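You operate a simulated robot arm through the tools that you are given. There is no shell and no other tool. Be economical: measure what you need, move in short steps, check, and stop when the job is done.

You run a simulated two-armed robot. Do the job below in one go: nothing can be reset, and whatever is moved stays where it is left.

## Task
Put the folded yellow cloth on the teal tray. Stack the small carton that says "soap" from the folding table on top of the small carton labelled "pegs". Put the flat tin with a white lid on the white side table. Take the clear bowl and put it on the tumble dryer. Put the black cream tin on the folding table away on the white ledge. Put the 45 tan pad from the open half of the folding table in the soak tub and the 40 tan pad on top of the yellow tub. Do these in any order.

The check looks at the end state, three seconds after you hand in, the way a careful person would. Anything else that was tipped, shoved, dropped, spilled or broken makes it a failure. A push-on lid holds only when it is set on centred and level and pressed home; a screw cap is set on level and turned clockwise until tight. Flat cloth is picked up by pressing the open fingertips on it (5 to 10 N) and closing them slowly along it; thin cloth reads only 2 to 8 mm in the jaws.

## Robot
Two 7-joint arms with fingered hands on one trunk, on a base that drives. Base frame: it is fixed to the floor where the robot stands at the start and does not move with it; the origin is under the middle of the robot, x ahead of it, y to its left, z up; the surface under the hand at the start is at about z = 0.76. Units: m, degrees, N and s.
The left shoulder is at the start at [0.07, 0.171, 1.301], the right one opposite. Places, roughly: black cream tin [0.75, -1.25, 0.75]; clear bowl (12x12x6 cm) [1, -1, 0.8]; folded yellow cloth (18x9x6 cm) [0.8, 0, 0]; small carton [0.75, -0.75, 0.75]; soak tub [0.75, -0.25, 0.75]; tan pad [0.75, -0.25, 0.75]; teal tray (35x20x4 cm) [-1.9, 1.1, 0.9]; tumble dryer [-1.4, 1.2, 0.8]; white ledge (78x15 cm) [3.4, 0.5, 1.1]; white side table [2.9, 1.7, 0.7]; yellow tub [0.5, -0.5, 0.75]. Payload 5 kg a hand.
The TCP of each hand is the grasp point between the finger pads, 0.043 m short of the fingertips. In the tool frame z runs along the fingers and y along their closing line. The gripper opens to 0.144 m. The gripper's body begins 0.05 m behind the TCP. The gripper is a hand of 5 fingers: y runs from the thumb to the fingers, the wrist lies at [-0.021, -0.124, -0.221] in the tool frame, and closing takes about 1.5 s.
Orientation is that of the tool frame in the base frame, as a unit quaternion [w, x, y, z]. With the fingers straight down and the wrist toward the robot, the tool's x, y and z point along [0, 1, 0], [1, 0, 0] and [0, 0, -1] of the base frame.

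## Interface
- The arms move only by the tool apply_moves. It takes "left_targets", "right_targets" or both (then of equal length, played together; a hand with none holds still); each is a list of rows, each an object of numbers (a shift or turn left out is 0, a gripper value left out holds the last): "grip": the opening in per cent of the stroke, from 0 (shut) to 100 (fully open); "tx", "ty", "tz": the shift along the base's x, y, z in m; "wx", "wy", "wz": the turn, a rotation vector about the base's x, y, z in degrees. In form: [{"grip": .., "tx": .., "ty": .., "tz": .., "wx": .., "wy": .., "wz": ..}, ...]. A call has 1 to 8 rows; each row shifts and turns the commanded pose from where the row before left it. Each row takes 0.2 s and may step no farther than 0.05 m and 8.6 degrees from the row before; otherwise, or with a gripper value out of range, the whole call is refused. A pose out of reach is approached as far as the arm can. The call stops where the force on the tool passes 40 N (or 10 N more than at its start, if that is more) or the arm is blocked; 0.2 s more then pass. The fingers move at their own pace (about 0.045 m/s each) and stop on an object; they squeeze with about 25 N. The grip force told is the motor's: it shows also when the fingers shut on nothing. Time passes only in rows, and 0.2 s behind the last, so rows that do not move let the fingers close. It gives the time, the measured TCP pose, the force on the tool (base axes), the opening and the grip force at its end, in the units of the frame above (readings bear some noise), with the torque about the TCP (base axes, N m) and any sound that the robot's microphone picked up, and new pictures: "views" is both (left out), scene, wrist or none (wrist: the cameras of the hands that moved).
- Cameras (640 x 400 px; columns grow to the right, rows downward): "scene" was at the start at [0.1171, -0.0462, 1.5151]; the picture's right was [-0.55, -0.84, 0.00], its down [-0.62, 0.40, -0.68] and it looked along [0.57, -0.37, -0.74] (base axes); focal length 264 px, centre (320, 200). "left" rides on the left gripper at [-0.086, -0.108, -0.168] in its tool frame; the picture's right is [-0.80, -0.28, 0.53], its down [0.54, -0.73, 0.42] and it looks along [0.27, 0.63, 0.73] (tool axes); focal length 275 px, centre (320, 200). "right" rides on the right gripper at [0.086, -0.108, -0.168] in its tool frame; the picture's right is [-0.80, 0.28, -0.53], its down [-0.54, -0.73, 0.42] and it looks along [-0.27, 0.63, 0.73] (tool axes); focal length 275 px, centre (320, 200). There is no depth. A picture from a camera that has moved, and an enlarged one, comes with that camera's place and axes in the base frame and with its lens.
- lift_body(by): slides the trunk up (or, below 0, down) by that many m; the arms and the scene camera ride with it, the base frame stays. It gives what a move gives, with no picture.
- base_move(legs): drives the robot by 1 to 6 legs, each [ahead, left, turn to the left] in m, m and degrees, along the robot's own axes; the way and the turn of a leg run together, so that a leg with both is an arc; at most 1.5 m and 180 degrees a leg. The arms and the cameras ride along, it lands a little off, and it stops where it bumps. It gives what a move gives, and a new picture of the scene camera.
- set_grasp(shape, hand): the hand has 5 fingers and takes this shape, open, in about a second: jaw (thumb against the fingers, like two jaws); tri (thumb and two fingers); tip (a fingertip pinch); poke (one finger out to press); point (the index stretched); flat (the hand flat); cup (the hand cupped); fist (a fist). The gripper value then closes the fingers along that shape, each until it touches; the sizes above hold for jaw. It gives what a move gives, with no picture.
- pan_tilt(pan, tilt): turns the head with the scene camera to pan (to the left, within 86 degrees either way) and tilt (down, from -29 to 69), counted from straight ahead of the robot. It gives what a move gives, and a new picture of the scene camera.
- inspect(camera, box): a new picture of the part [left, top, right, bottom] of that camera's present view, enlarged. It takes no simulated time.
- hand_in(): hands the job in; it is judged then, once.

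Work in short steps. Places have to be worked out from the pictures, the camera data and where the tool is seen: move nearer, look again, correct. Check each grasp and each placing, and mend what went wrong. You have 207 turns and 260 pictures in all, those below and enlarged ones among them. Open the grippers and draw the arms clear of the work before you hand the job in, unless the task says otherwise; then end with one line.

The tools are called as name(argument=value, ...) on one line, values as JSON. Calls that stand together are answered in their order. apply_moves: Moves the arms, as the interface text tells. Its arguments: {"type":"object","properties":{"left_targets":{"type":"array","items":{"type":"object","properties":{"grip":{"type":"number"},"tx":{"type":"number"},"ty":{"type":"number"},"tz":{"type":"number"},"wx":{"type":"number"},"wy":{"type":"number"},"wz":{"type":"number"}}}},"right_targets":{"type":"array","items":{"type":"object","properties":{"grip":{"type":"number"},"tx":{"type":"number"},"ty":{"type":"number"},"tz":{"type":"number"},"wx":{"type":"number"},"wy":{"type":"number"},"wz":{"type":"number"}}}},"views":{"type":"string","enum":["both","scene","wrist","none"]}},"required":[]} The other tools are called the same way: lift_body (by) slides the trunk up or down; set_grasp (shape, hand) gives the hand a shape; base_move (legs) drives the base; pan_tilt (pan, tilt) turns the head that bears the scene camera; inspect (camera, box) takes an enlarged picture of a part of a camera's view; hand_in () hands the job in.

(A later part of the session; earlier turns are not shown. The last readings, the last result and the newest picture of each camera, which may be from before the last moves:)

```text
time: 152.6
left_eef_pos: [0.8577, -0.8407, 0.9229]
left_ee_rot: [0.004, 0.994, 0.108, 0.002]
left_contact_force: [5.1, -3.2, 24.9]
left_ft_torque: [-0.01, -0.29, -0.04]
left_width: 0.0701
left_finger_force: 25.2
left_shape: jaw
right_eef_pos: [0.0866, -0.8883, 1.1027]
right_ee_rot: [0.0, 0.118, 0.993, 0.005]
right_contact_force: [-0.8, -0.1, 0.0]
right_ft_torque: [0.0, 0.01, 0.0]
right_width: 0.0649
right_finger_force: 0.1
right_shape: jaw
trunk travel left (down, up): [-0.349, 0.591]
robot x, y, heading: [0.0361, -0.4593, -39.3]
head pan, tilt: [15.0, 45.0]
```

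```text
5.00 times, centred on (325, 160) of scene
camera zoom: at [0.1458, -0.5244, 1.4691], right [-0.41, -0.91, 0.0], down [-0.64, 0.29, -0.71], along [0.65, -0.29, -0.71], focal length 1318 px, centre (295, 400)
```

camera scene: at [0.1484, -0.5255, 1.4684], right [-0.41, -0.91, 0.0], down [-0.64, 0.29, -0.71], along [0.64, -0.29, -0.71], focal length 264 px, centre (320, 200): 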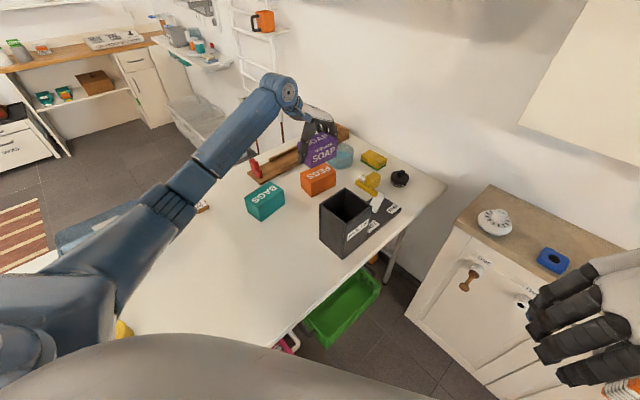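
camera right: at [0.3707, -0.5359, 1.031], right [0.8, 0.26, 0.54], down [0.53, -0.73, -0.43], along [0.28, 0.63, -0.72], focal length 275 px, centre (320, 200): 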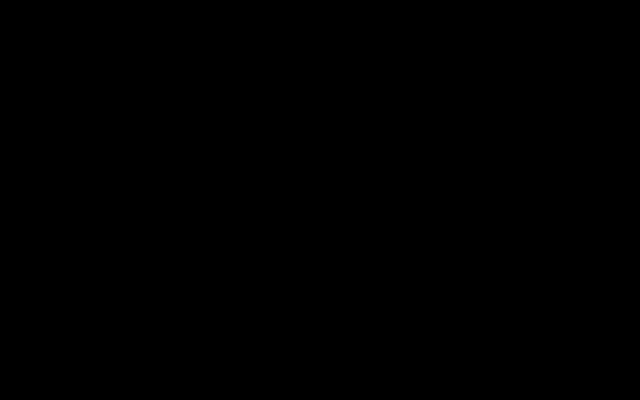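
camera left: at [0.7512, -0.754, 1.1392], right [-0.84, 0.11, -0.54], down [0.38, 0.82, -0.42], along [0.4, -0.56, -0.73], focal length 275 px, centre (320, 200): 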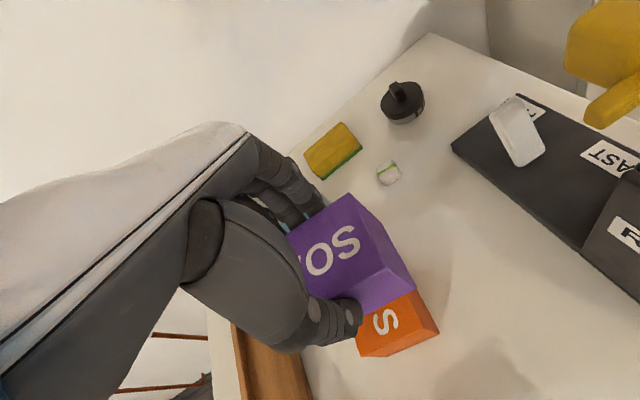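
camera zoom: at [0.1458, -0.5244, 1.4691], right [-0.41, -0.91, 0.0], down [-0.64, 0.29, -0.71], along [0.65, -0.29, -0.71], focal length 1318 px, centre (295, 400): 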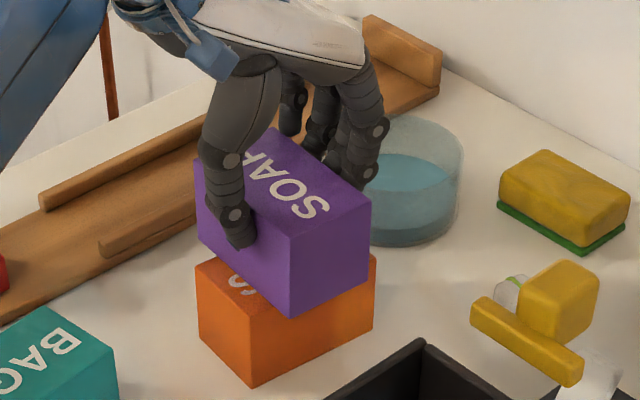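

Contact made; relieve slightly, open gently, then raise.

apply_moves(left_targets=[{"tz": 0.004}, {}, {"grip": 60}, {}, {}, {"grip": 80}, {}], views="none")

apply_moves(left_targets=[{"tz": 0.015}, {"tz": 0.02}, {"tz": 0.04}, {"tz": 0.045}, {"tz": 0.045}], views="wrist")

inspect(camera="scene", box=[280, 120, 370, 200])

```text
time: 154.2
left_eef_pos: [0.8577, -0.8397, 0.9208]
left_ee_rot: [0.002, 0.994, 0.108, 0.001]
left_contact_force: [-0.2, 0.1, 0.3]
left_ft_torque: [0.02, 0.0, -0.01]
left_width: 0.115
left_finger_force: 0.1
left_shape: jaw
right_eef_pos: [0.0875, -0.8889, 1.102]
right_ee_rot: [-0.001, 0.119, 0.993, 0.004]
right_contact_force: [-0.1, -0.7, 0.1]
right_ft_torque: [-0.01, 0.0, -0.05]
right_width: 0.0649
right_finger_force: 0.1
right_shape: jaw
trunk travel left (down, up): [-0.349, 0.591]
robot x, y, heading: [0.0358, -0.4583, -39.5]
head pan, tilt: [15.0, 45.0]
```

```text
time: 155.4
left_eef_pos: [0.853, -0.8406, 1.0856]
left_ee_rot: [0.0, 0.994, 0.107, 0.001]
left_contact_force: [-0.8, 0.4, 0.2]
left_ft_torque: [0.04, 0.01, 0.01]
left_width: 0.1151
left_finger_force: 0.1
left_shape: jaw
right_eef_pos: [0.0875, -0.889, 1.1018]
right_ee_rot: [0.0, 0.119, 0.993, 0.005]
right_contact_force: [-1.3, 0.5, 0.5]
right_ft_torque: [-0.04, -0.01, -0.01]
right_width: 0.0648
right_finger_force: 0.1
right_shape: jaw
trunk travel left (down, up): [-0.349, 0.591]
robot x, y, heading: [0.032, -0.4564, -39.5]
head pan, tilt: [15.0, 45.0]
camera left: at [0.7474, -0.753, 1.2541], right [-0.84, 0.11, -0.54], down [0.38, 0.82, -0.42], along [0.4, -0.56, -0.73], focal length 275 px, centre (320, 200)
```

left: 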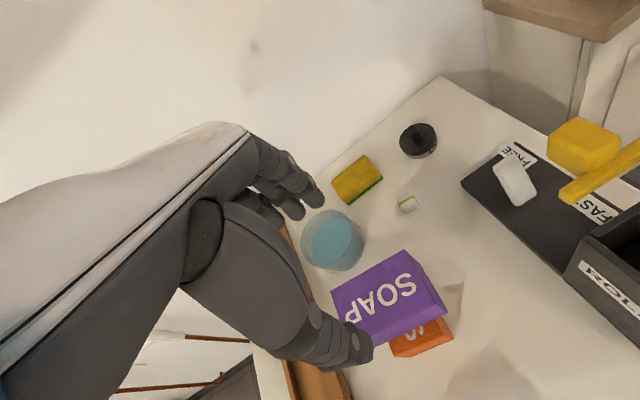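

```text
5.00 times, centred on (325, 160) of scene
camera zoom: at [0.1472, -0.5254, 1.4684], right [-0.41, -0.91, 0.0], down [-0.64, 0.29, -0.71], along [0.64, -0.29, -0.71], focal length 1318 px, centre (295, 400)
```

zoom: 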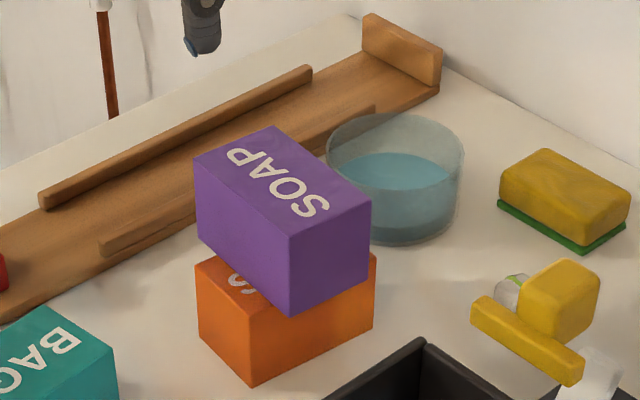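

Soap is stacked stably on pegs. Next the bowl (rim centre ≈[0.977,-0.997,0.817], holding water). Retract the left hand upward, then turn and drive closer.

apply_moves(left_targets=[{"tx": -0.035, "ty": 0.03}, {"tx": -0.035, "ty": 0.03, "tz": 0.01}, {"tx": -0.035, "ty": 0.03, "tz": 0.01}, {"tx": -0.035, "ty": 0.03, "tz": 0.01}, {"tx": -0.035, "ty": 0.03, "tz": 0.01}, {}], right_targets=[{"tx": -0.03}, {"tx": -0.03}, {"tx": -0.03}, {"tx": -0.03}, {}, {}], views="none")

base_move(legs=[[0, 0, -16], [0.17, -0.024, 0]])

pan_tilt(pan=25, tilt=45)

```text
time: 156.8
left_eef_pos: [0.6833, -0.6926, 1.1253]
left_ee_rot: [0.001, 0.994, 0.107, 0.001]
left_contact_force: [-0.7, -0.1, -0.3]
left_ft_torque: [0.04, -0.05, 0.01]
left_width: 0.1149
left_finger_force: 0.1
left_shape: jaw
right_eef_pos: [-0.0301, -0.9086, 1.1062]
right_ee_rot: [-0.001, 0.118, 0.993, 0.006]
right_contact_force: [0.0, -0.8, -0.2]
right_ft_torque: [0.01, 0.05, 0.0]
right_width: 0.0649
right_finger_force: 0.0
right_shape: jaw
right hand out of reach, approached as far as the arm can: row 2, 3, 4
trunk travel left (down, up): [-0.349, 0.591]
robot x, y, heading: [0.0341, -0.4564, -39.2]
head pan, tilt: [15.0, 45.0]
```

```text
time: 159.2
left_eef_pos: [0.6722, -1.0137, 1.125]
left_ee_rot: [0.002, 1.0, -0.031, 0.0]
left_contact_force: [-0.3, 0.0, -0.2]
left_ft_torque: [0.03, 0.0, -0.01]
left_width: 0.115
left_finger_force: 0.0
left_shape: jaw
right_eef_pos: [-0.0721, -1.0286, 1.1065]
right_ee_rot: [0.0, 0.254, 0.967, 0.005]
right_contact_force: [0.4, -1.4, 0.7]
right_ft_torque: [0.05, 0.05, 0.0]
right_width: 0.0649
right_finger_force: 0.0
right_shape: jaw
trunk travel left (down, up): [-0.349, 0.591]
robot x, y, heading: [0.1111, -0.6101, -55.0]
head pan, tilt: [15.0, 45.0]
camera scene: at [0.204, -0.7078, 1.4685], right [-0.65, -0.76, 0.0], down [-0.54, 0.46, -0.71], along [0.54, -0.46, -0.71], focal length 264 px, centre (320, 200)
```

scene: 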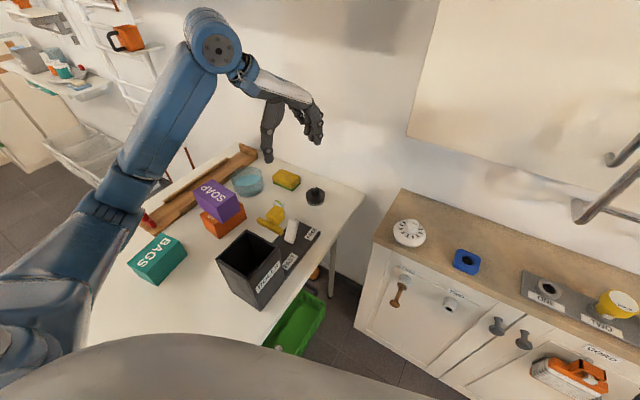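

```text
time: 159.9
left_eef_pos: [0.6721, -1.013, 1.1242]
left_ee_rot: [0.002, 1.0, -0.03, 0.0]
left_contact_force: [0.3, 0.7, 0.1]
left_ft_torque: [0.0, 0.01, -0.02]
left_width: 0.115
left_finger_force: 0.0
left_shape: jaw
right_eef_pos: [-0.0727, -1.0265, 1.1078]
right_ee_rot: [0.0, 0.255, 0.967, 0.006]
right_contact_force: [-0.1, -0.7, -0.2]
right_ft_torque: [0.02, 0.01, 0.0]
right_width: 0.0647
right_finger_force: 0.0
right_shape: jaw
trunk travel left (down, up): [-0.349, 0.591]
robot x, y, heading: [0.1139, -0.6092, -55.1]
head pan, tilt: [25.0, 45.0]
camera scene: at [0.2124, -0.6964, 1.4684], right [-0.5, -0.86, 0.0], down [-0.61, 0.36, -0.71], along [0.61, -0.36, -0.71], focal length 264 px, centre (320, 200)
```

scene: 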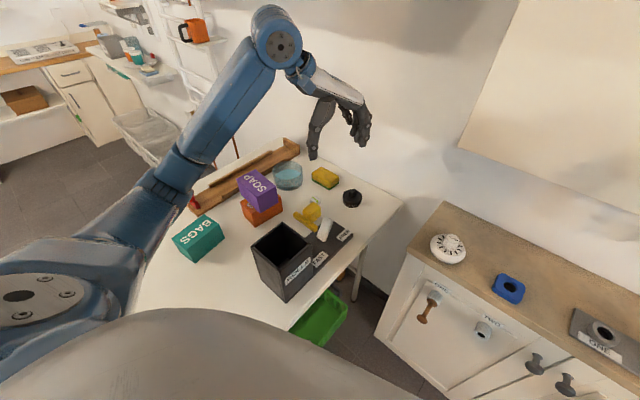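

Zoom on the bowl, tin and sponge from here.

inspect(camera="scene", box=[240, 130, 380, 230])

inspect(camera="left", box=[0, 0, 640, 400])

```text
4.00 times, centred on (310, 180) of scene
camera zoom: at [0.2124, -0.6964, 1.4684], right [-0.5, -0.86, 0.0], down [-0.61, 0.36, -0.71], along [0.61, -0.36, -0.71], focal length 1054 px, centre (360, 280)
```

zoom: 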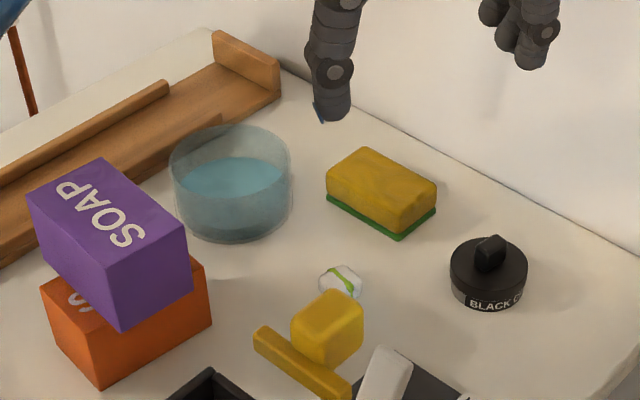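

```text
1.00 times, centred on (320, 200) of left (not enlarged: the box is as wide or as high as the picture)
camera zoom: at [0.5941, -0.9001, 1.2932], right [-0.78, 0.33, -0.54], down [0.59, 0.69, -0.42], along [0.23, -0.64, -0.73], focal length 275 px, centre (320, 200)
```

zoom: 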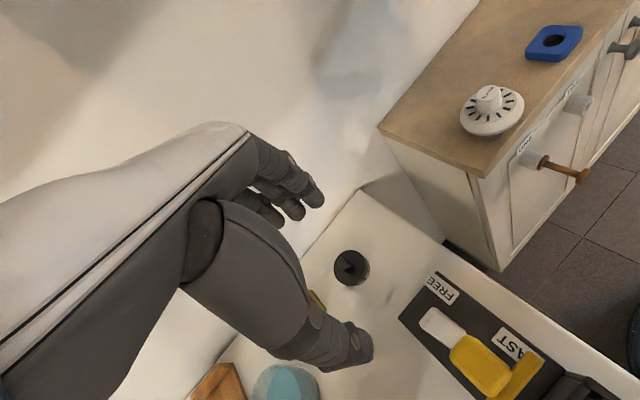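

Bowl centre ≈[0.980,-0.993], rim z≈0.817; tin ≈[0.760,-1.152]. To clear the soap stack and sponge I'll approach with yaw ≈ −35°. Moving above the bowl while turning.

apply_moves(left_targets=[{"grip": 100, "tx": 0.04, "wz": 8}, {"tx": 0.04, "wz": 8}, {"tx": 0.04, "wz": 8}, {"tx": 0.04, "wz": 8}, {"tx": 0.04, "wz": 8}, {"tx": 0.04, "wz": 8}, {"tx": 0.04, "ty": 0.01, "wz": 8}, {"tx": 0.028, "ty": 0.01, "wz": 2.5}], views="wrist")

inspect(camera="scene", box=[200, 80, 400, 230])

```text
time: 161.7
left_eef_pos: [0.9821, -0.9934, 1.122]
left_ee_rot: [0.001, 0.887, 0.462, 0.001]
left_contact_force: [0.7, 0.4, 0.2]
left_ft_torque: [0.0, 0.02, 0.01]
left_width: 0.1439
left_finger_force: 0.1
left_shape: jaw
right_eef_pos: [-0.0731, -1.0264, 1.1079]
right_ee_rot: [-0.001, 0.255, 0.967, 0.005]
right_contact_force: [-0.5, 0.4, -0.2]
right_ft_torque: [0.02, 0.08, -0.01]
right_width: 0.0649
right_finger_force: 0.1
right_shape: jaw
trunk travel left (down, up): [-0.349, 0.591]
robot x, y, heading: [0.1151, -0.6118, -55.1]
head pan, tilt: [25.0, 45.0]
camera left: at [0.8435, -1.0025, 1.2911], right [-0.69, -0.49, -0.54], down [-0.28, 0.86, -0.42], along [0.67, -0.14, -0.73], focal length 275 px, centre (320, 200)
```

left: 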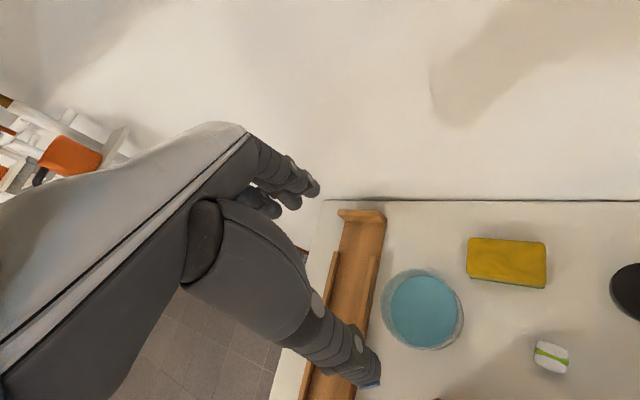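

```text
2.67 times, centred on (300, 155) of scene
camera zoom: at [0.2127, -0.6958, 1.4684], right [-0.5, -0.86, 0.0], down [-0.61, 0.36, -0.71], along [0.61, -0.36, -0.71], focal length 703 px, centre (373, 320)
```

zoom: 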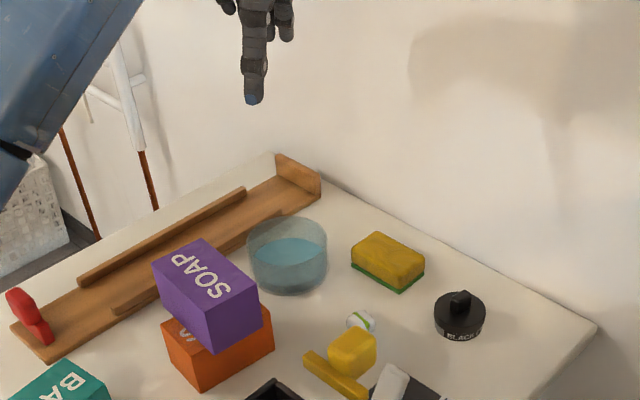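

Hand is centred over the bowl at yaw −35°. Descend to z≈0.90 and check.

apply_moves(left_targets=[{"tz": -0.045, "tx": -0.003}, {"tz": -0.045}, {"tz": -0.045}, {"tz": -0.045}, {"tz": -0.04}, {}], views="wrist")

inspect(camera="scene", box=[220, 110, 380, 220])

```text
time: 163.1
left_eef_pos: [0.9769, -0.9951, 0.904]
left_ee_rot: [0.002, 0.887, 0.461, 0.002]
left_contact_force: [0.6, 0.1, -0.3]
left_ft_torque: [-0.03, -0.04, 0.0]
left_width: 0.144
left_finger_force: 0.1
left_shape: jaw
right_eef_pos: [-0.0724, -1.027, 1.1072]
right_ee_rot: [-0.001, 0.255, 0.967, 0.005]
right_contact_force: [-0.1, 0.8, 0.0]
right_ft_torque: [0.01, 0.01, 0.0]
right_width: 0.0648
right_finger_force: 0.1
right_shape: jaw
trunk travel left (down, up): [-0.349, 0.591]
robot x, y, heading: [0.113, -0.6101, -55.0]
head pan, tilt: [25.0, 45.0]
camera left: at [0.8393, -1.0027, 1.072], right [-0.69, -0.49, -0.54], down [-0.28, 0.86, -0.43], along [0.67, -0.14, -0.73], focal length 275 px, centre (320, 200)
```

left: 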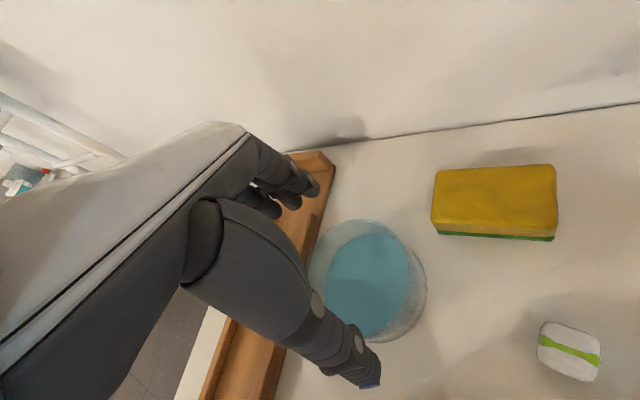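

```text
3.64 times, centred on (300, 165) of scene
camera zoom: at [0.2117, -0.6958, 1.4685], right [-0.5, -0.86, 0.0], down [-0.61, 0.36, -0.71], along [0.61, -0.36, -0.71], focal length 958 px, centre (393, 327)
```

zoom: 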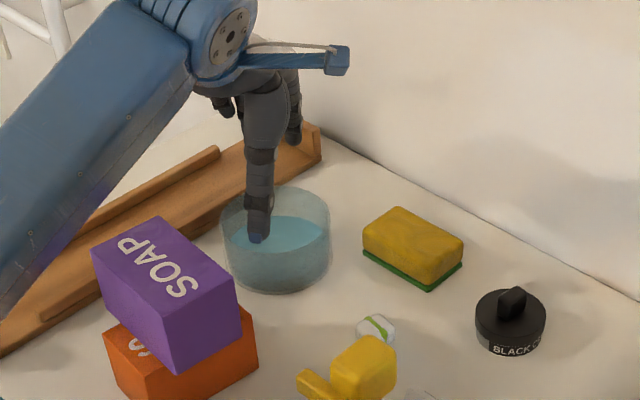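

Descend further in small steps, watching the force.

apply_moves(left_targets=[{"tz": -0.02, "tx": -0.002}, {"tz": -0.015}, {}], views="wrist")

inspect(camera="scene", box=[250, 130, 350, 200])

```text
time: 163.9
left_eef_pos: [0.9749, -0.9942, 0.8705]
left_ee_rot: [0.001, 0.887, 0.462, 0.0]
left_contact_force: [1.2, -0.1, -0.6]
left_ft_torque: [0.02, 0.01, -0.01]
left_width: 0.1441
left_finger_force: 0.1
left_shape: jaw
right_eef_pos: [-0.0722, -1.0273, 1.1068]
right_ee_rot: [0.0, 0.255, 0.967, 0.005]
right_contact_force: [0.5, 0.4, -0.3]
right_ft_torque: [0.01, -0.03, 0.06]
right_width: 0.0649
right_finger_force: 0.1
right_shape: jaw
trunk travel left (down, up): [-0.349, 0.591]
robot x, y, heading: [0.1134, -0.61, -55.2]
head pan, tilt: [25.0, 45.0]
camera left: at [0.8371, -1.0026, 1.039], right [-0.69, -0.49, -0.54], down [-0.28, 0.86, -0.43], along [0.67, -0.14, -0.73], focal length 275 px, centre (320, 200)
```

left: 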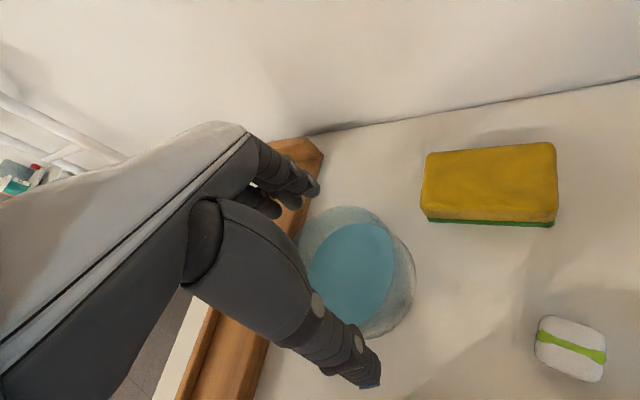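

```text
5.71 times, centred on (300, 165) of scene
camera zoom: at [0.2121, -0.6959, 1.4685], right [-0.5, -0.86, 0.0], down [-0.61, 0.36, -0.71], along [0.61, -0.36, -0.71], focal length 1506 px, centre (434, 400)
```

zoom: 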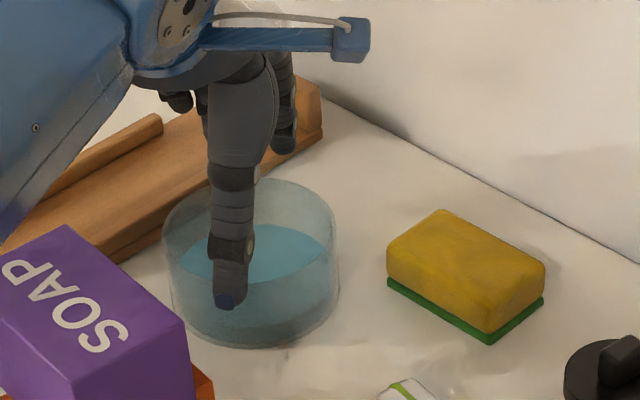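

Still clear of the rim. Continue down.

apply_moves(left_targets=[{"tz": -0.012}, {"tz": -0.012}, {"tz": -0.01}, {}], views="wrist")

inspect(camera="scene", box=[250, 130, 350, 200])

```text
time: 164.9
left_eef_pos: [0.9754, -0.9936, 0.8366]
left_ee_rot: [0.001, 0.887, 0.461, 0.001]
left_contact_force: [-0.6, 0.1, -0.7]
left_ft_torque: [-0.01, 0.02, 0.01]
left_width: 0.1436
left_finger_force: 0.0
left_shape: jaw
right_eef_pos: [-0.073, -1.0268, 1.107]
right_ee_rot: [-0.001, 0.255, 0.967, 0.006]
right_contact_force: [-0.2, 0.0, -0.4]
right_ft_torque: [0.02, 0.0, -0.01]
right_width: 0.0649
right_finger_force: 0.0
right_shape: jaw
trunk travel left (down, up): [-0.349, 0.591]
robot x, y, heading: [0.1114, -0.6109, -55.2]
head pan, tilt: [25.0, 45.0]
camera left: at [0.8388, -1.0027, 1.0044], right [-0.69, -0.49, -0.54], down [-0.28, 0.86, -0.43], along [0.67, -0.14, -0.73], focal length 275 px, centre (320, 200)
```

left: 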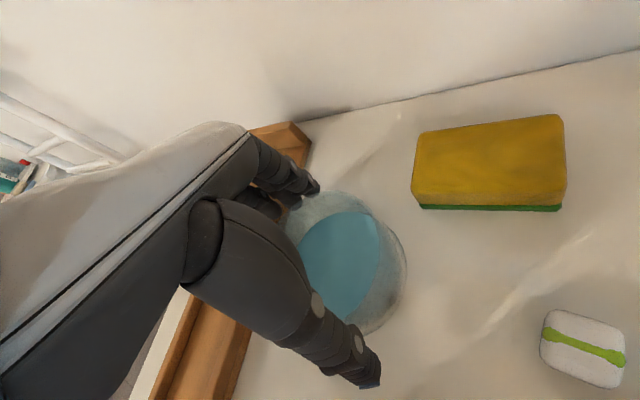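

```text
5.71 times, centred on (300, 165) of scene
camera zoom: at [0.2121, -0.6959, 1.4685], right [-0.5, -0.86, 0.0], down [-0.61, 0.36, -0.71], along [0.61, -0.36, -0.71], focal length 1506 px, centre (434, 400)
```

zoom: 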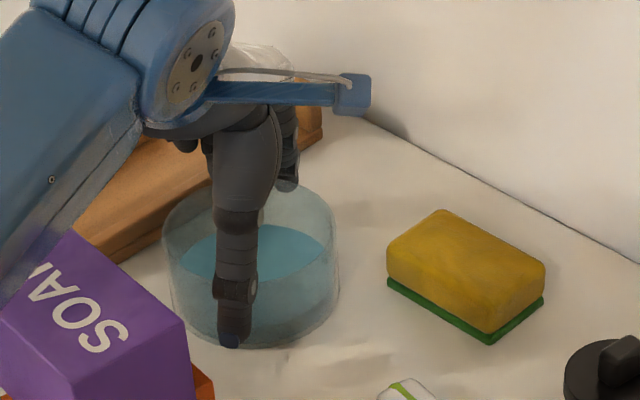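

Thumb outside the near wall, fingers outside the far wall. Closing.

apply_moves(left_targets=[{"grip": 80}, {"grip": 70}, {"grip": 60}, {"grip": 40}, {"grip": 0}, {}, {}, {}], views="wrist")

inspect(camera="scene", box=[250, 130, 350, 200])

```text
time: 166.7
left_eef_pos: [0.9758, -0.9949, 0.8364]
left_ee_rot: [0.001, 0.887, 0.462, 0.001]
left_contact_force: [-0.6, 1.3, -0.1]
left_ft_torque: [-0.01, 0.04, -0.01]
left_width: 0.1079
left_finger_force: 24.8
left_shape: jaw
right_eef_pos: [-0.0721, -1.0277, 1.107]
right_ee_rot: [-0.001, 0.254, 0.967, 0.005]
right_contact_force: [-0.1, 0.4, -0.4]
right_ft_torque: [0.0, 0.01, -0.01]
right_width: 0.0649
right_finger_force: 0.1
right_shape: jaw
trunk travel left (down, up): [-0.349, 0.591]
robot x, y, heading: [0.113, -0.6123, -55.3]
head pan, tilt: [25.0, 45.0]
camera left: at [0.8389, -1.0027, 1.0044], right [-0.69, -0.49, -0.54], down [-0.28, 0.86, -0.42], along [0.67, -0.14, -0.73], focal length 275 px, centre (320, 200)
```

left: 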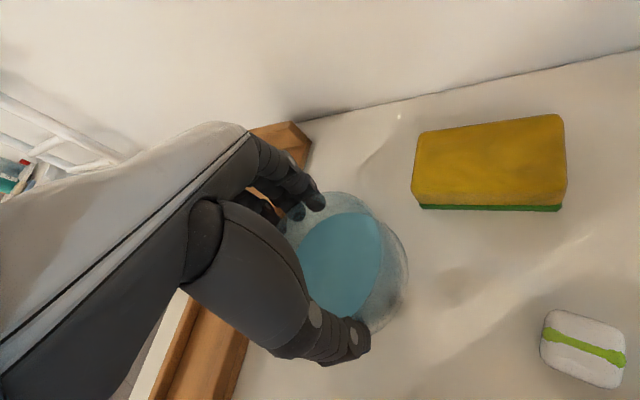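

```text
5.71 times, centred on (300, 165) of scene
camera zoom: at [0.2123, -0.696, 1.4684], right [-0.5, -0.86, 0.0], down [-0.61, 0.36, -0.71], along [0.61, -0.36, -0.71], focal length 1506 px, centre (434, 400)
```

zoom: 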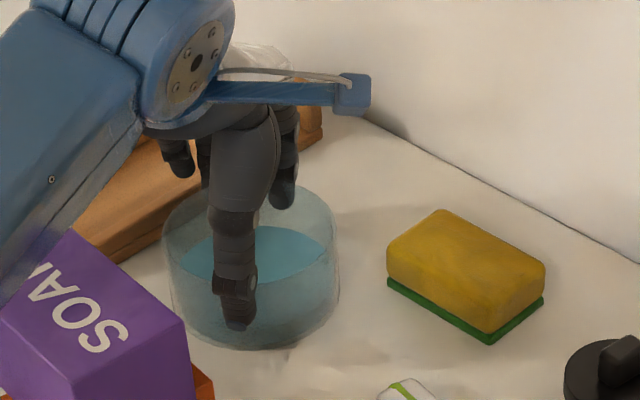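

Grip reads 10.8 cm. Lift by 2 cm and check that the bowl comes level.

apply_moves(left_targets=[{"tz": 0.01}, {"tz": 0.01}, {"tz": 0.01}, {}], views="wrist")

inspect(camera="scene", box=[250, 120, 350, 200])

```text
time: 167.7
left_eef_pos: [0.9757, -0.9934, 0.8643]
left_ee_rot: [0.001, 0.887, 0.462, 0.0]
left_contact_force: [0.0, -0.3, -1.7]
left_ft_torque: [-0.01, 0.02, -0.02]
left_width: 0.1077
left_finger_force: 25.2
left_shape: jaw
right_eef_pos: [-0.0722, -1.0269, 1.1056]
right_ee_rot: [-0.001, 0.255, 0.967, 0.005]
right_contact_force: [-0.3, -1.4, -0.3]
right_ft_torque: [-0.02, 0.02, -0.01]
right_width: 0.0646
right_finger_force: 0.0
right_shape: jaw
trunk travel left (down, up): [-0.349, 0.591]
robot x, y, heading: [0.111, -0.6139, -55.4]
head pan, tilt: [25.0, 45.0]
camera left: at [0.8382, -1.0007, 1.0332], right [-0.69, -0.49, -0.54], down [-0.28, 0.86, -0.42], along [0.67, -0.14, -0.73], focal length 275 px, centre (320, 200)
```

left: 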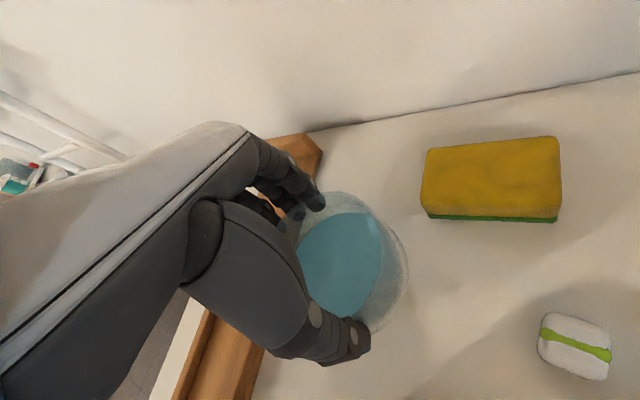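

```text
5.00 times, centred on (300, 160) of scene
camera zoom: at [0.2126, -0.6961, 1.4684], right [-0.5, -0.86, 0.0], down [-0.61, 0.36, -0.71], along [0.61, -0.36, -0.71], focal length 1318 px, centre (420, 400)
```

zoom: 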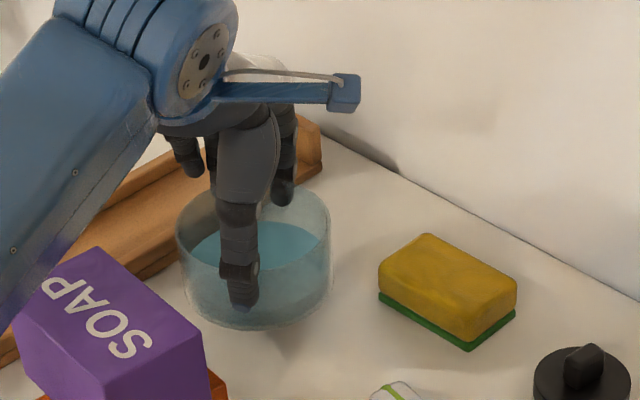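

The bowl is lifted level. Raise it further, gently, then bring it back toward the robot.

apply_moves(left_targets=[{"tz": 0.025}, {"tz": 0.03}, {"tz": 0.03}, {"tz": 0.03}, {"tz": 0.03}, {"tz": 0.025}, {}], views="none")

apply_moves(left_targets=[{"tx": -0.02, "ty": 0.02}, {"tx": -0.025, "ty": 0.025}, {"tx": -0.025, "ty": 0.025}, {"tx": -0.025, "ty": 0.025}, {"tx": -0.025, "ty": 0.025}, {"tx": -0.025, "ty": 0.025}, {"tx": -0.025, "ty": 0.025}, {"tx": -0.02, "ty": 0.02}], views="wrist")

```text
time: 169.3
left_eef_pos: [0.9753, -0.993, 1.0346]
left_ee_rot: [0.001, 0.888, 0.461, 0.001]
left_contact_force: [0.4, 0.0, -2.3]
left_ft_torque: [0.01, 0.0, 0.01]
left_width: 0.1083
left_finger_force: 25.4
left_shape: jaw
right_eef_pos: [-0.0726, -1.0268, 1.1075]
right_ee_rot: [0.0, 0.255, 0.967, 0.006]
right_contact_force: [0.1, -0.4, 0.0]
right_ft_torque: [-0.01, -0.01, -0.03]
right_width: 0.0648
right_finger_force: 0.0
right_shape: jaw
trunk travel left (down, up): [-0.349, 0.591]
robot x, y, heading: [0.112, -0.612, -54.8]
head pan, tilt: [25.0, 45.0]
```

```text
time: 171.1
left_eef_pos: [0.7856, -0.8016, 1.0382]
left_ee_rot: [0.002, 0.887, 0.462, 0.001]
left_contact_force: [0.2, -0.1, -1.9]
left_ft_torque: [-0.06, -0.03, -0.02]
left_width: 0.108
left_finger_force: 25.0
left_shape: jaw
right_eef_pos: [-0.0728, -1.0264, 1.1072]
right_ee_rot: [0.0, 0.255, 0.967, 0.005]
right_contact_force: [0.6, -0.1, -0.6]
right_ft_torque: [-0.03, -0.03, 0.02]
right_width: 0.0648
right_finger_force: 0.1
right_shape: jaw
trunk travel left (down, up): [-0.349, 0.591]
robot x, y, heading: [0.1132, -0.6102, -55.1]
head pan, tilt: [25.0, 45.0]
camera left: at [0.6472, -0.8094, 1.206], right [-0.69, -0.49, -0.54], down [-0.28, 0.86, -0.43], along [0.67, -0.14, -0.73], focal length 275 px, centre (320, 200)
```

left: 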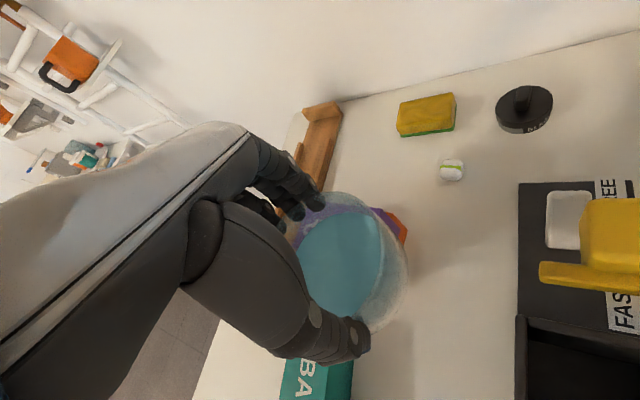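

The bowl is safely held above everything. Back the base away and turn left toward the dryer.

base_move(legs=[[-0.65, 0, 0]])

base_move(legs=[[0, 0, 150]])

```text
time: 174.7
left_eef_pos: [0.4179, -0.2787, 1.0368]
left_ee_rot: [0.002, 0.89, 0.456, 0.001]
left_contact_force: [-0.9, 0.6, -1.3]
left_ft_torque: [0.01, -0.02, -0.01]
left_width: 0.1081
left_finger_force: 24.8
left_shape: jaw
right_eef_pos: [-0.4413, -0.4945, 1.1062]
right_ee_rot: [0.0, 0.26, 0.965, 0.006]
right_contact_force: [-0.1, 0.1, 0.3]
right_ft_torque: [-0.03, -0.01, -0.05]
right_width: 0.0647
right_finger_force: 0.1
right_shape: jaw
trunk travel left (down, up): [-0.349, 0.591]
robot x, y, heading: [-0.2531, -0.0797, -55.7]
head pan, tilt: [25.0, 45.0]
camera scene: at [-0.1534, -0.1661, 1.4684], right [-0.51, -0.86, 0.0], down [-0.61, 0.36, -0.71], along [0.61, -0.36, -0.71], focal length 264 px, centre (320, 200)
```

scene: 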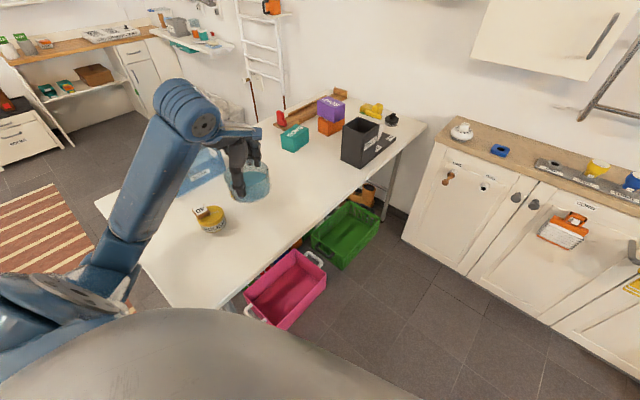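

```text
time: 181.5
left_eef_pos: [-0.7763, 0.3824, 1.0367]
left_ee_rot: [0.0, -0.253, 0.967, 0.002]
left_contact_force: [-0.4, -0.8, -2.1]
left_ft_torque: [0.0, -0.03, 0.0]
left_width: 0.1076
left_finger_force: 24.4
left_shape: jaw
right_eef_pos: [0.0954, 0.2137, 1.1078]
right_ee_rot: [0.006, 0.886, -0.463, -0.001]
right_contact_force: [-0.4, -1.0, 0.2]
right_ft_torque: [-0.02, -0.03, 0.03]
right_width: 0.0649
right_finger_force: 0.0
right_shape: jaw
trunk travel left (down, up): [-0.349, 0.591]
robot x, y, heading: [-0.2494, -0.0827, 99.0]
head pan, tilt: [25.0, 45.0]
camera scene: at [-0.3055, 0.034, 1.4684], right [0.83, 0.56, 0.0], down [0.4, -0.58, -0.71], along [-0.4, 0.58, -0.71], focal length 264 px, centre (320, 200)
```

scene: 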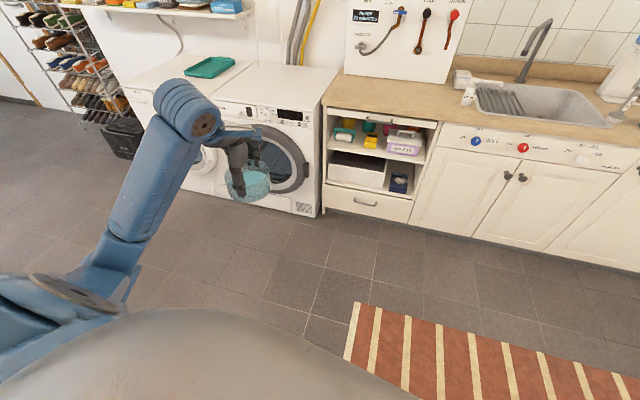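

Bowl intact. Zoom on the open cabinet and the dryer top.

inspect(camera="scene", box=[310, 90, 450, 220])

inspect(camera="scene", box=[90, 0, 350, 160])

```text
3.08 times, centred on (380, 155) of scene
camera zoom: at [-0.3055, 0.034, 1.4684], right [0.83, 0.56, 0.0], down [0.4, -0.58, -0.71], along [-0.4, 0.58, -0.71], focal length 811 px, centre (135, 338)
```

zoom: 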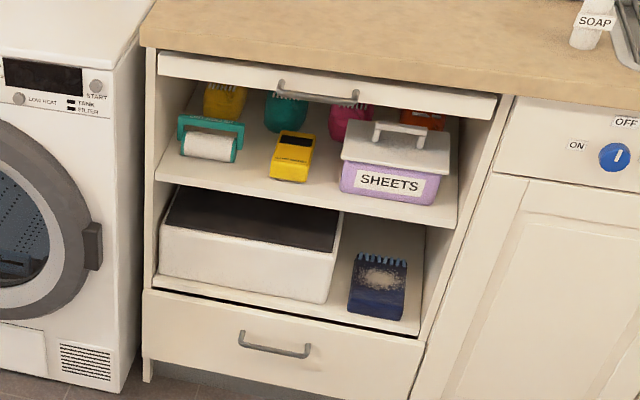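

```text
2.46 times, centred on (220, 80) of scene
camera zoom: at [-0.3055, 0.034, 1.4684], right [0.83, 0.56, 0.0], down [0.4, -0.58, -0.71], along [-0.4, 0.58, -0.71], focal length 649 px, centre (566, 495)
```

zoom: 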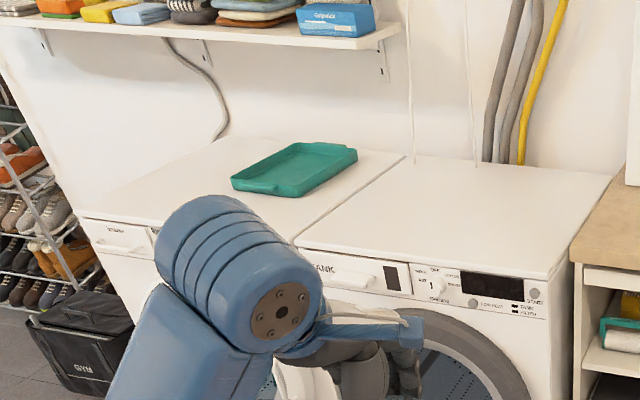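

Dryer top spans roughly x −1.03…−1.58, y 0.87…1.6 at z≈0.85. Drive so that the bowl comes over it.

base_move(legs=[[0.66, 0.55, 0]])

pan_tilt(pan=20, tilt=50)

```text
time: 186.1
left_eef_pos: [-1.4283, 0.9684, 1.0367]
left_ee_rot: [0.0, -0.251, 0.968, 0.001]
left_contact_force: [0.1, 0.4, -2.0]
left_ft_torque: [-0.03, 0.01, -0.03]
left_width: 0.1075
left_finger_force: 25.6
left_shape: jaw
right_eef_pos: [-0.5594, 0.7954, 1.1068]
right_ee_rot: [0.005, 0.886, -0.464, -0.001]
right_contact_force: [-0.2, 0.4, 0.1]
right_ft_torque: [-0.05, 0.0, 0.01]
right_width: 0.0649
right_finger_force: 0.1
right_shape: jaw
trunk travel left (down, up): [-0.349, 0.591]
robot x, y, heading: [-0.9047, 0.4963, 99.0]
head pan, tilt: [25.0, 45.0]
camera scene: at [-0.9595, 0.6175, 1.4684], right [0.83, 0.56, 0.0], down [0.4, -0.59, -0.71], along [-0.39, 0.59, -0.71], focal length 264 px, centre (320, 200)
```

scene: 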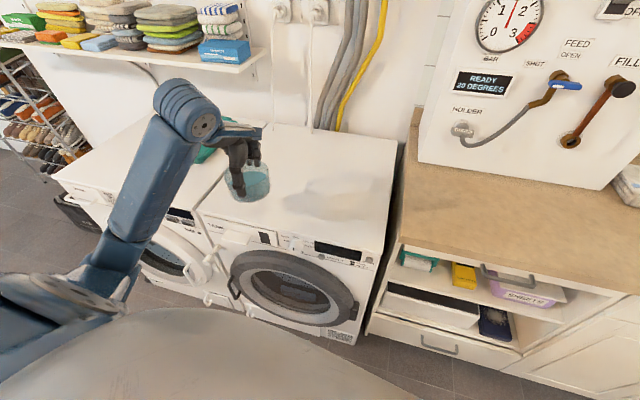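

```text
time: 186.8
left_eef_pos: [-1.4288, 0.9671, 1.036]
left_ee_rot: [0.001, -0.252, 0.968, 0.001]
left_contact_force: [0.0, 0.0, -2.3]
left_ft_torque: [-0.02, -0.02, -0.02]
left_width: 0.1078
left_finger_force: 25.0
left_shape: jaw
right_eef_pos: [-0.5602, 0.7957, 1.1078]
right_ee_rot: [0.005, 0.885, -0.465, 0.0]
right_contact_force: [0.3, -0.2, 0.6]
right_ft_torque: [-0.01, 0.0, 0.01]
right_width: 0.0647
right_finger_force: 0.0
right_shape: jaw
trunk travel left (down, up): [-0.349, 0.591]
robot x, y, heading: [-0.9062, 0.5023, 98.8]
head pan, tilt: [20.0, 50.0]
camera scene: at [-0.9516, 0.6174, 1.4615], right [0.87, 0.48, 0.0], down [0.37, -0.67, -0.64], along [-0.31, 0.56, -0.77], focal length 264 px, centre (320, 200)
```

scene: 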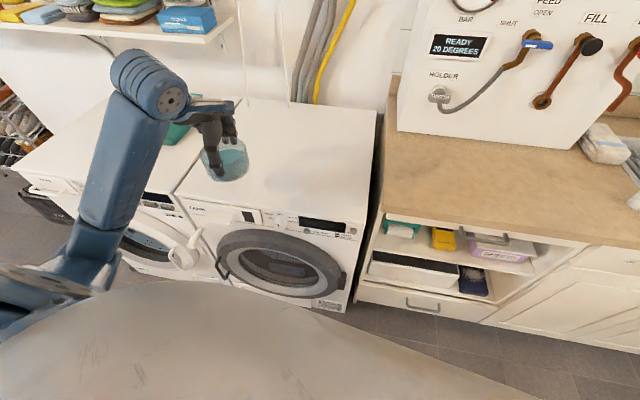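

Move the bowl 0.19 m deeper over the dryer, then lower (expected contact TCP z≈0.90).

apply_moves(left_targets=[{"tx": 0.004, "ty": 0.025}, {"tx": 0.004, "ty": 0.03}, {"tx": 0.004, "ty": 0.03}, {"tx": 0.004, "ty": 0.03}, {"tx": 0.004, "ty": 0.03}, {"tx": 0.004, "ty": 0.03}, {"ty": 0.015}, {}], views="none")

apply_moves(left_targets=[{"tz": -0.02}, {"tz": -0.025}, {"tz": -0.025}, {"tz": -0.02}, {"tz": -0.015}, {}], views="both")

```text
time: 188.6
left_eef_pos: [-1.4058, 1.1571, 1.0388]
left_ee_rot: [0.0, -0.252, 0.968, 0.001]
left_contact_force: [0.6, 0.1, -2.4]
left_ft_torque: [0.02, 0.02, -0.01]
left_width: 0.1075
left_finger_force: 24.9
left_shape: jaw
right_eef_pos: [-0.5596, 0.7961, 1.1067]
right_ee_rot: [0.005, 0.885, -0.466, 0.0]
right_contact_force: [0.2, 0.4, -0.3]
right_ft_torque: [-0.03, 0.0, -0.03]
right_width: 0.0649
right_finger_force: 0.1
right_shape: jaw
trunk travel left (down, up): [-0.349, 0.591]
robot x, y, heading: [-0.9078, 0.505, 99.3]
head pan, tilt: [20.0, 50.0]
```

```text
time: 190.0
left_eef_pos: [-1.4045, 1.1557, 0.9315]
left_ee_rot: [-0.001, -0.251, 0.968, 0.002]
left_contact_force: [0.4, 0.1, -2.5]
left_ft_torque: [0.03, -0.01, 0.0]
left_width: 0.1074
left_finger_force: 25.4
left_shape: jaw
right_eef_pos: [-0.5581, 0.7951, 1.1068]
right_ee_rot: [0.006, 0.885, -0.465, 0.0]
right_contact_force: [-0.5, -0.2, 0.0]
right_ft_torque: [0.0, -0.01, 0.02]
right_width: 0.0649
right_finger_force: 0.1
right_shape: jaw
trunk travel left (down, up): [-0.349, 0.591]
robot x, y, heading: [-0.9054, 0.5025, 98.7]
head pan, tilt: [20.0, 50.0]
camera scene: at [-0.9512, 0.6172, 1.4615], right [0.88, 0.48, 0.0], down [0.37, -0.67, -0.64], along [-0.31, 0.56, -0.77], focal length 264 px, centre (320, 200)
camera left: at [-1.2763, 1.1018, 1.1006], right [0.83, 0.14, -0.54], down [-0.12, -0.9, -0.42], along [-0.54, 0.42, -0.73], focal length 275 px, centre (320, 200)
```

scene: 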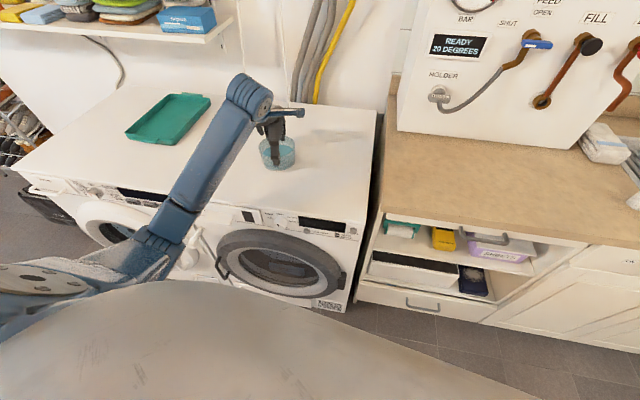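
left: 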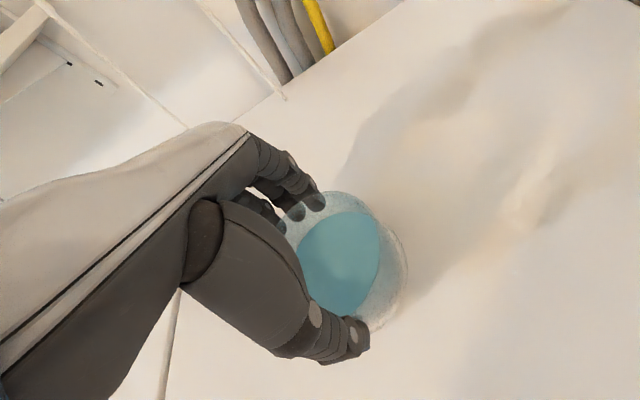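

Bowl is above the dryer top. Lower in small steps until contact.

apply_moves(left_targets=[{"tz": -0.01}, {"tz": -0.008}, {"tz": -0.006}, {}], views="none")

inspect(camera="scene", box=[230, 80, 330, 190])

```text
time: 191.0
left_eef_pos: [-1.4041, 1.1569, 0.9089]
left_ee_rot: [-0.002, -0.252, 0.968, 0.002]
left_contact_force: [0.0, 0.0, 20.6]
left_ft_torque: [0.06, 0.07, -0.18]
left_width: 0.1055
left_finger_force: 25.6
left_shape: jaw
right_eef_pos: [-0.5581, 0.7942, 1.1065]
right_ee_rot: [0.005, 0.886, -0.464, -0.001]
right_contact_force: [-0.8, -0.2, 0.2]
right_ft_torque: [-0.01, -0.04, -0.03]
right_width: 0.0649
right_finger_force: 0.1
right_shape: jaw
trunk travel left (down, up): [-0.349, 0.591]
robot x, y, heading: [-0.9071, 0.5017, 98.8]
head pan, tilt: [20.0, 50.0]
```

```text
3.64 times, centred on (280, 135) of scene
camera zoom: at [-0.9496, 0.6153, 1.4618], right [0.88, 0.48, 0.0], down [0.37, -0.67, -0.64], along [-0.31, 0.56, -0.77], focal length 958 px, centre (466, 436)
```

zoom: 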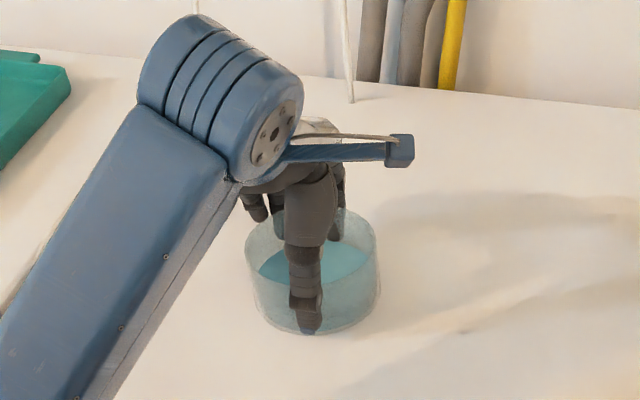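

Contact (20 N). Relieve by 3 mm, open gradually, and lift straight up.

apply_moves(left_targets=[{"tz": 0.002}, {"grip": 80}, {}, {}, {"grip": 100}, {}, {}], views="none")

apply_moves(left_targets=[{"tz": 0.01}, {"tz": 0.015}, {"tz": 0.025}, {"tz": 0.04}, {"tz": 0.045}, {"tz": 0.045}], views="wrist")

inspect(camera="scene", box=[100, 60, 340, 210])

```text
time: 192.6
left_eef_pos: [-1.4043, 1.1578, 0.9081]
left_ee_rot: [0.0, -0.25, 0.968, 0.001]
left_contact_force: [-0.3, -0.3, 0.2]
left_ft_torque: [-0.01, 0.02, -0.04]
left_width: 0.1437
left_finger_force: 0.0
left_shape: jaw
right_eef_pos: [-0.5589, 0.7963, 1.1068]
right_ee_rot: [0.005, 0.885, -0.465, 0.0]
right_contact_force: [0.6, -0.5, -0.3]
right_ft_torque: [0.03, 0.01, 0.03]
right_width: 0.0649
right_finger_force: 0.0
right_shape: jaw
trunk travel left (down, up): [-0.349, 0.591]
robot x, y, heading: [-0.9051, 0.5023, 99.0]
head pan, tilt: [20.0, 50.0]
```

```text
time: 194.0
left_eef_pos: [-1.4021, 1.1566, 1.0893]
left_ee_rot: [0.0, -0.25, 0.968, 0.0]
left_contact_force: [0.4, -0.2, 0.0]
left_ft_torque: [0.05, 0.03, 0.0]
left_width: 0.1441
left_finger_force: 0.0
left_shape: jaw
right_eef_pos: [-0.5575, 0.7939, 1.1065]
right_ee_rot: [0.005, 0.885, -0.465, -0.002]
right_contact_force: [-0.6, -1.1, 0.1]
right_ft_torque: [0.06, -0.03, -0.01]
right_width: 0.0653
right_finger_force: 0.0
right_shape: jaw
trunk travel left (down, up): [-0.349, 0.591]
robot x, y, heading: [-0.9066, 0.5023, 98.9]
head pan, tilt: [20.0, 50.0]
camera left: at [-1.2729, 1.1042, 1.2582], right [0.83, 0.14, -0.54], down [-0.12, -0.9, -0.42], along [-0.54, 0.42, -0.73], focal length 275 px, centre (320, 200)
```

left: 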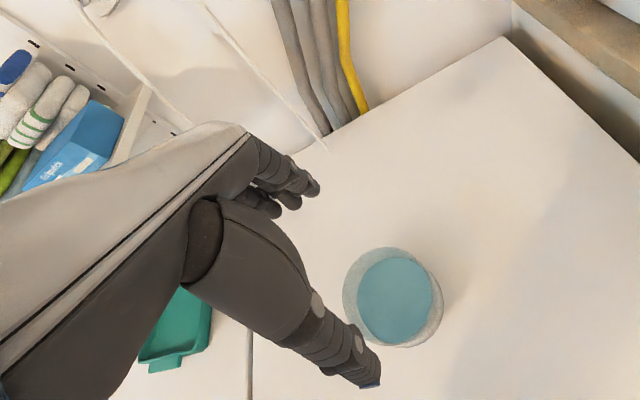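

```text
2.67 times, centred on (220, 135) of scene
camera zoom: at [-0.9514, 0.6159, 1.4615], right [0.88, 0.48, 0.0], down [0.37, -0.67, -0.64], along [-0.31, 0.56, -0.77], focal length 703 px, centre (587, 373)
```

zoom: 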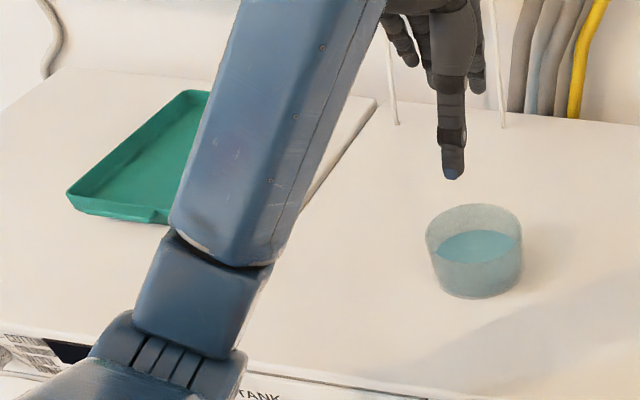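

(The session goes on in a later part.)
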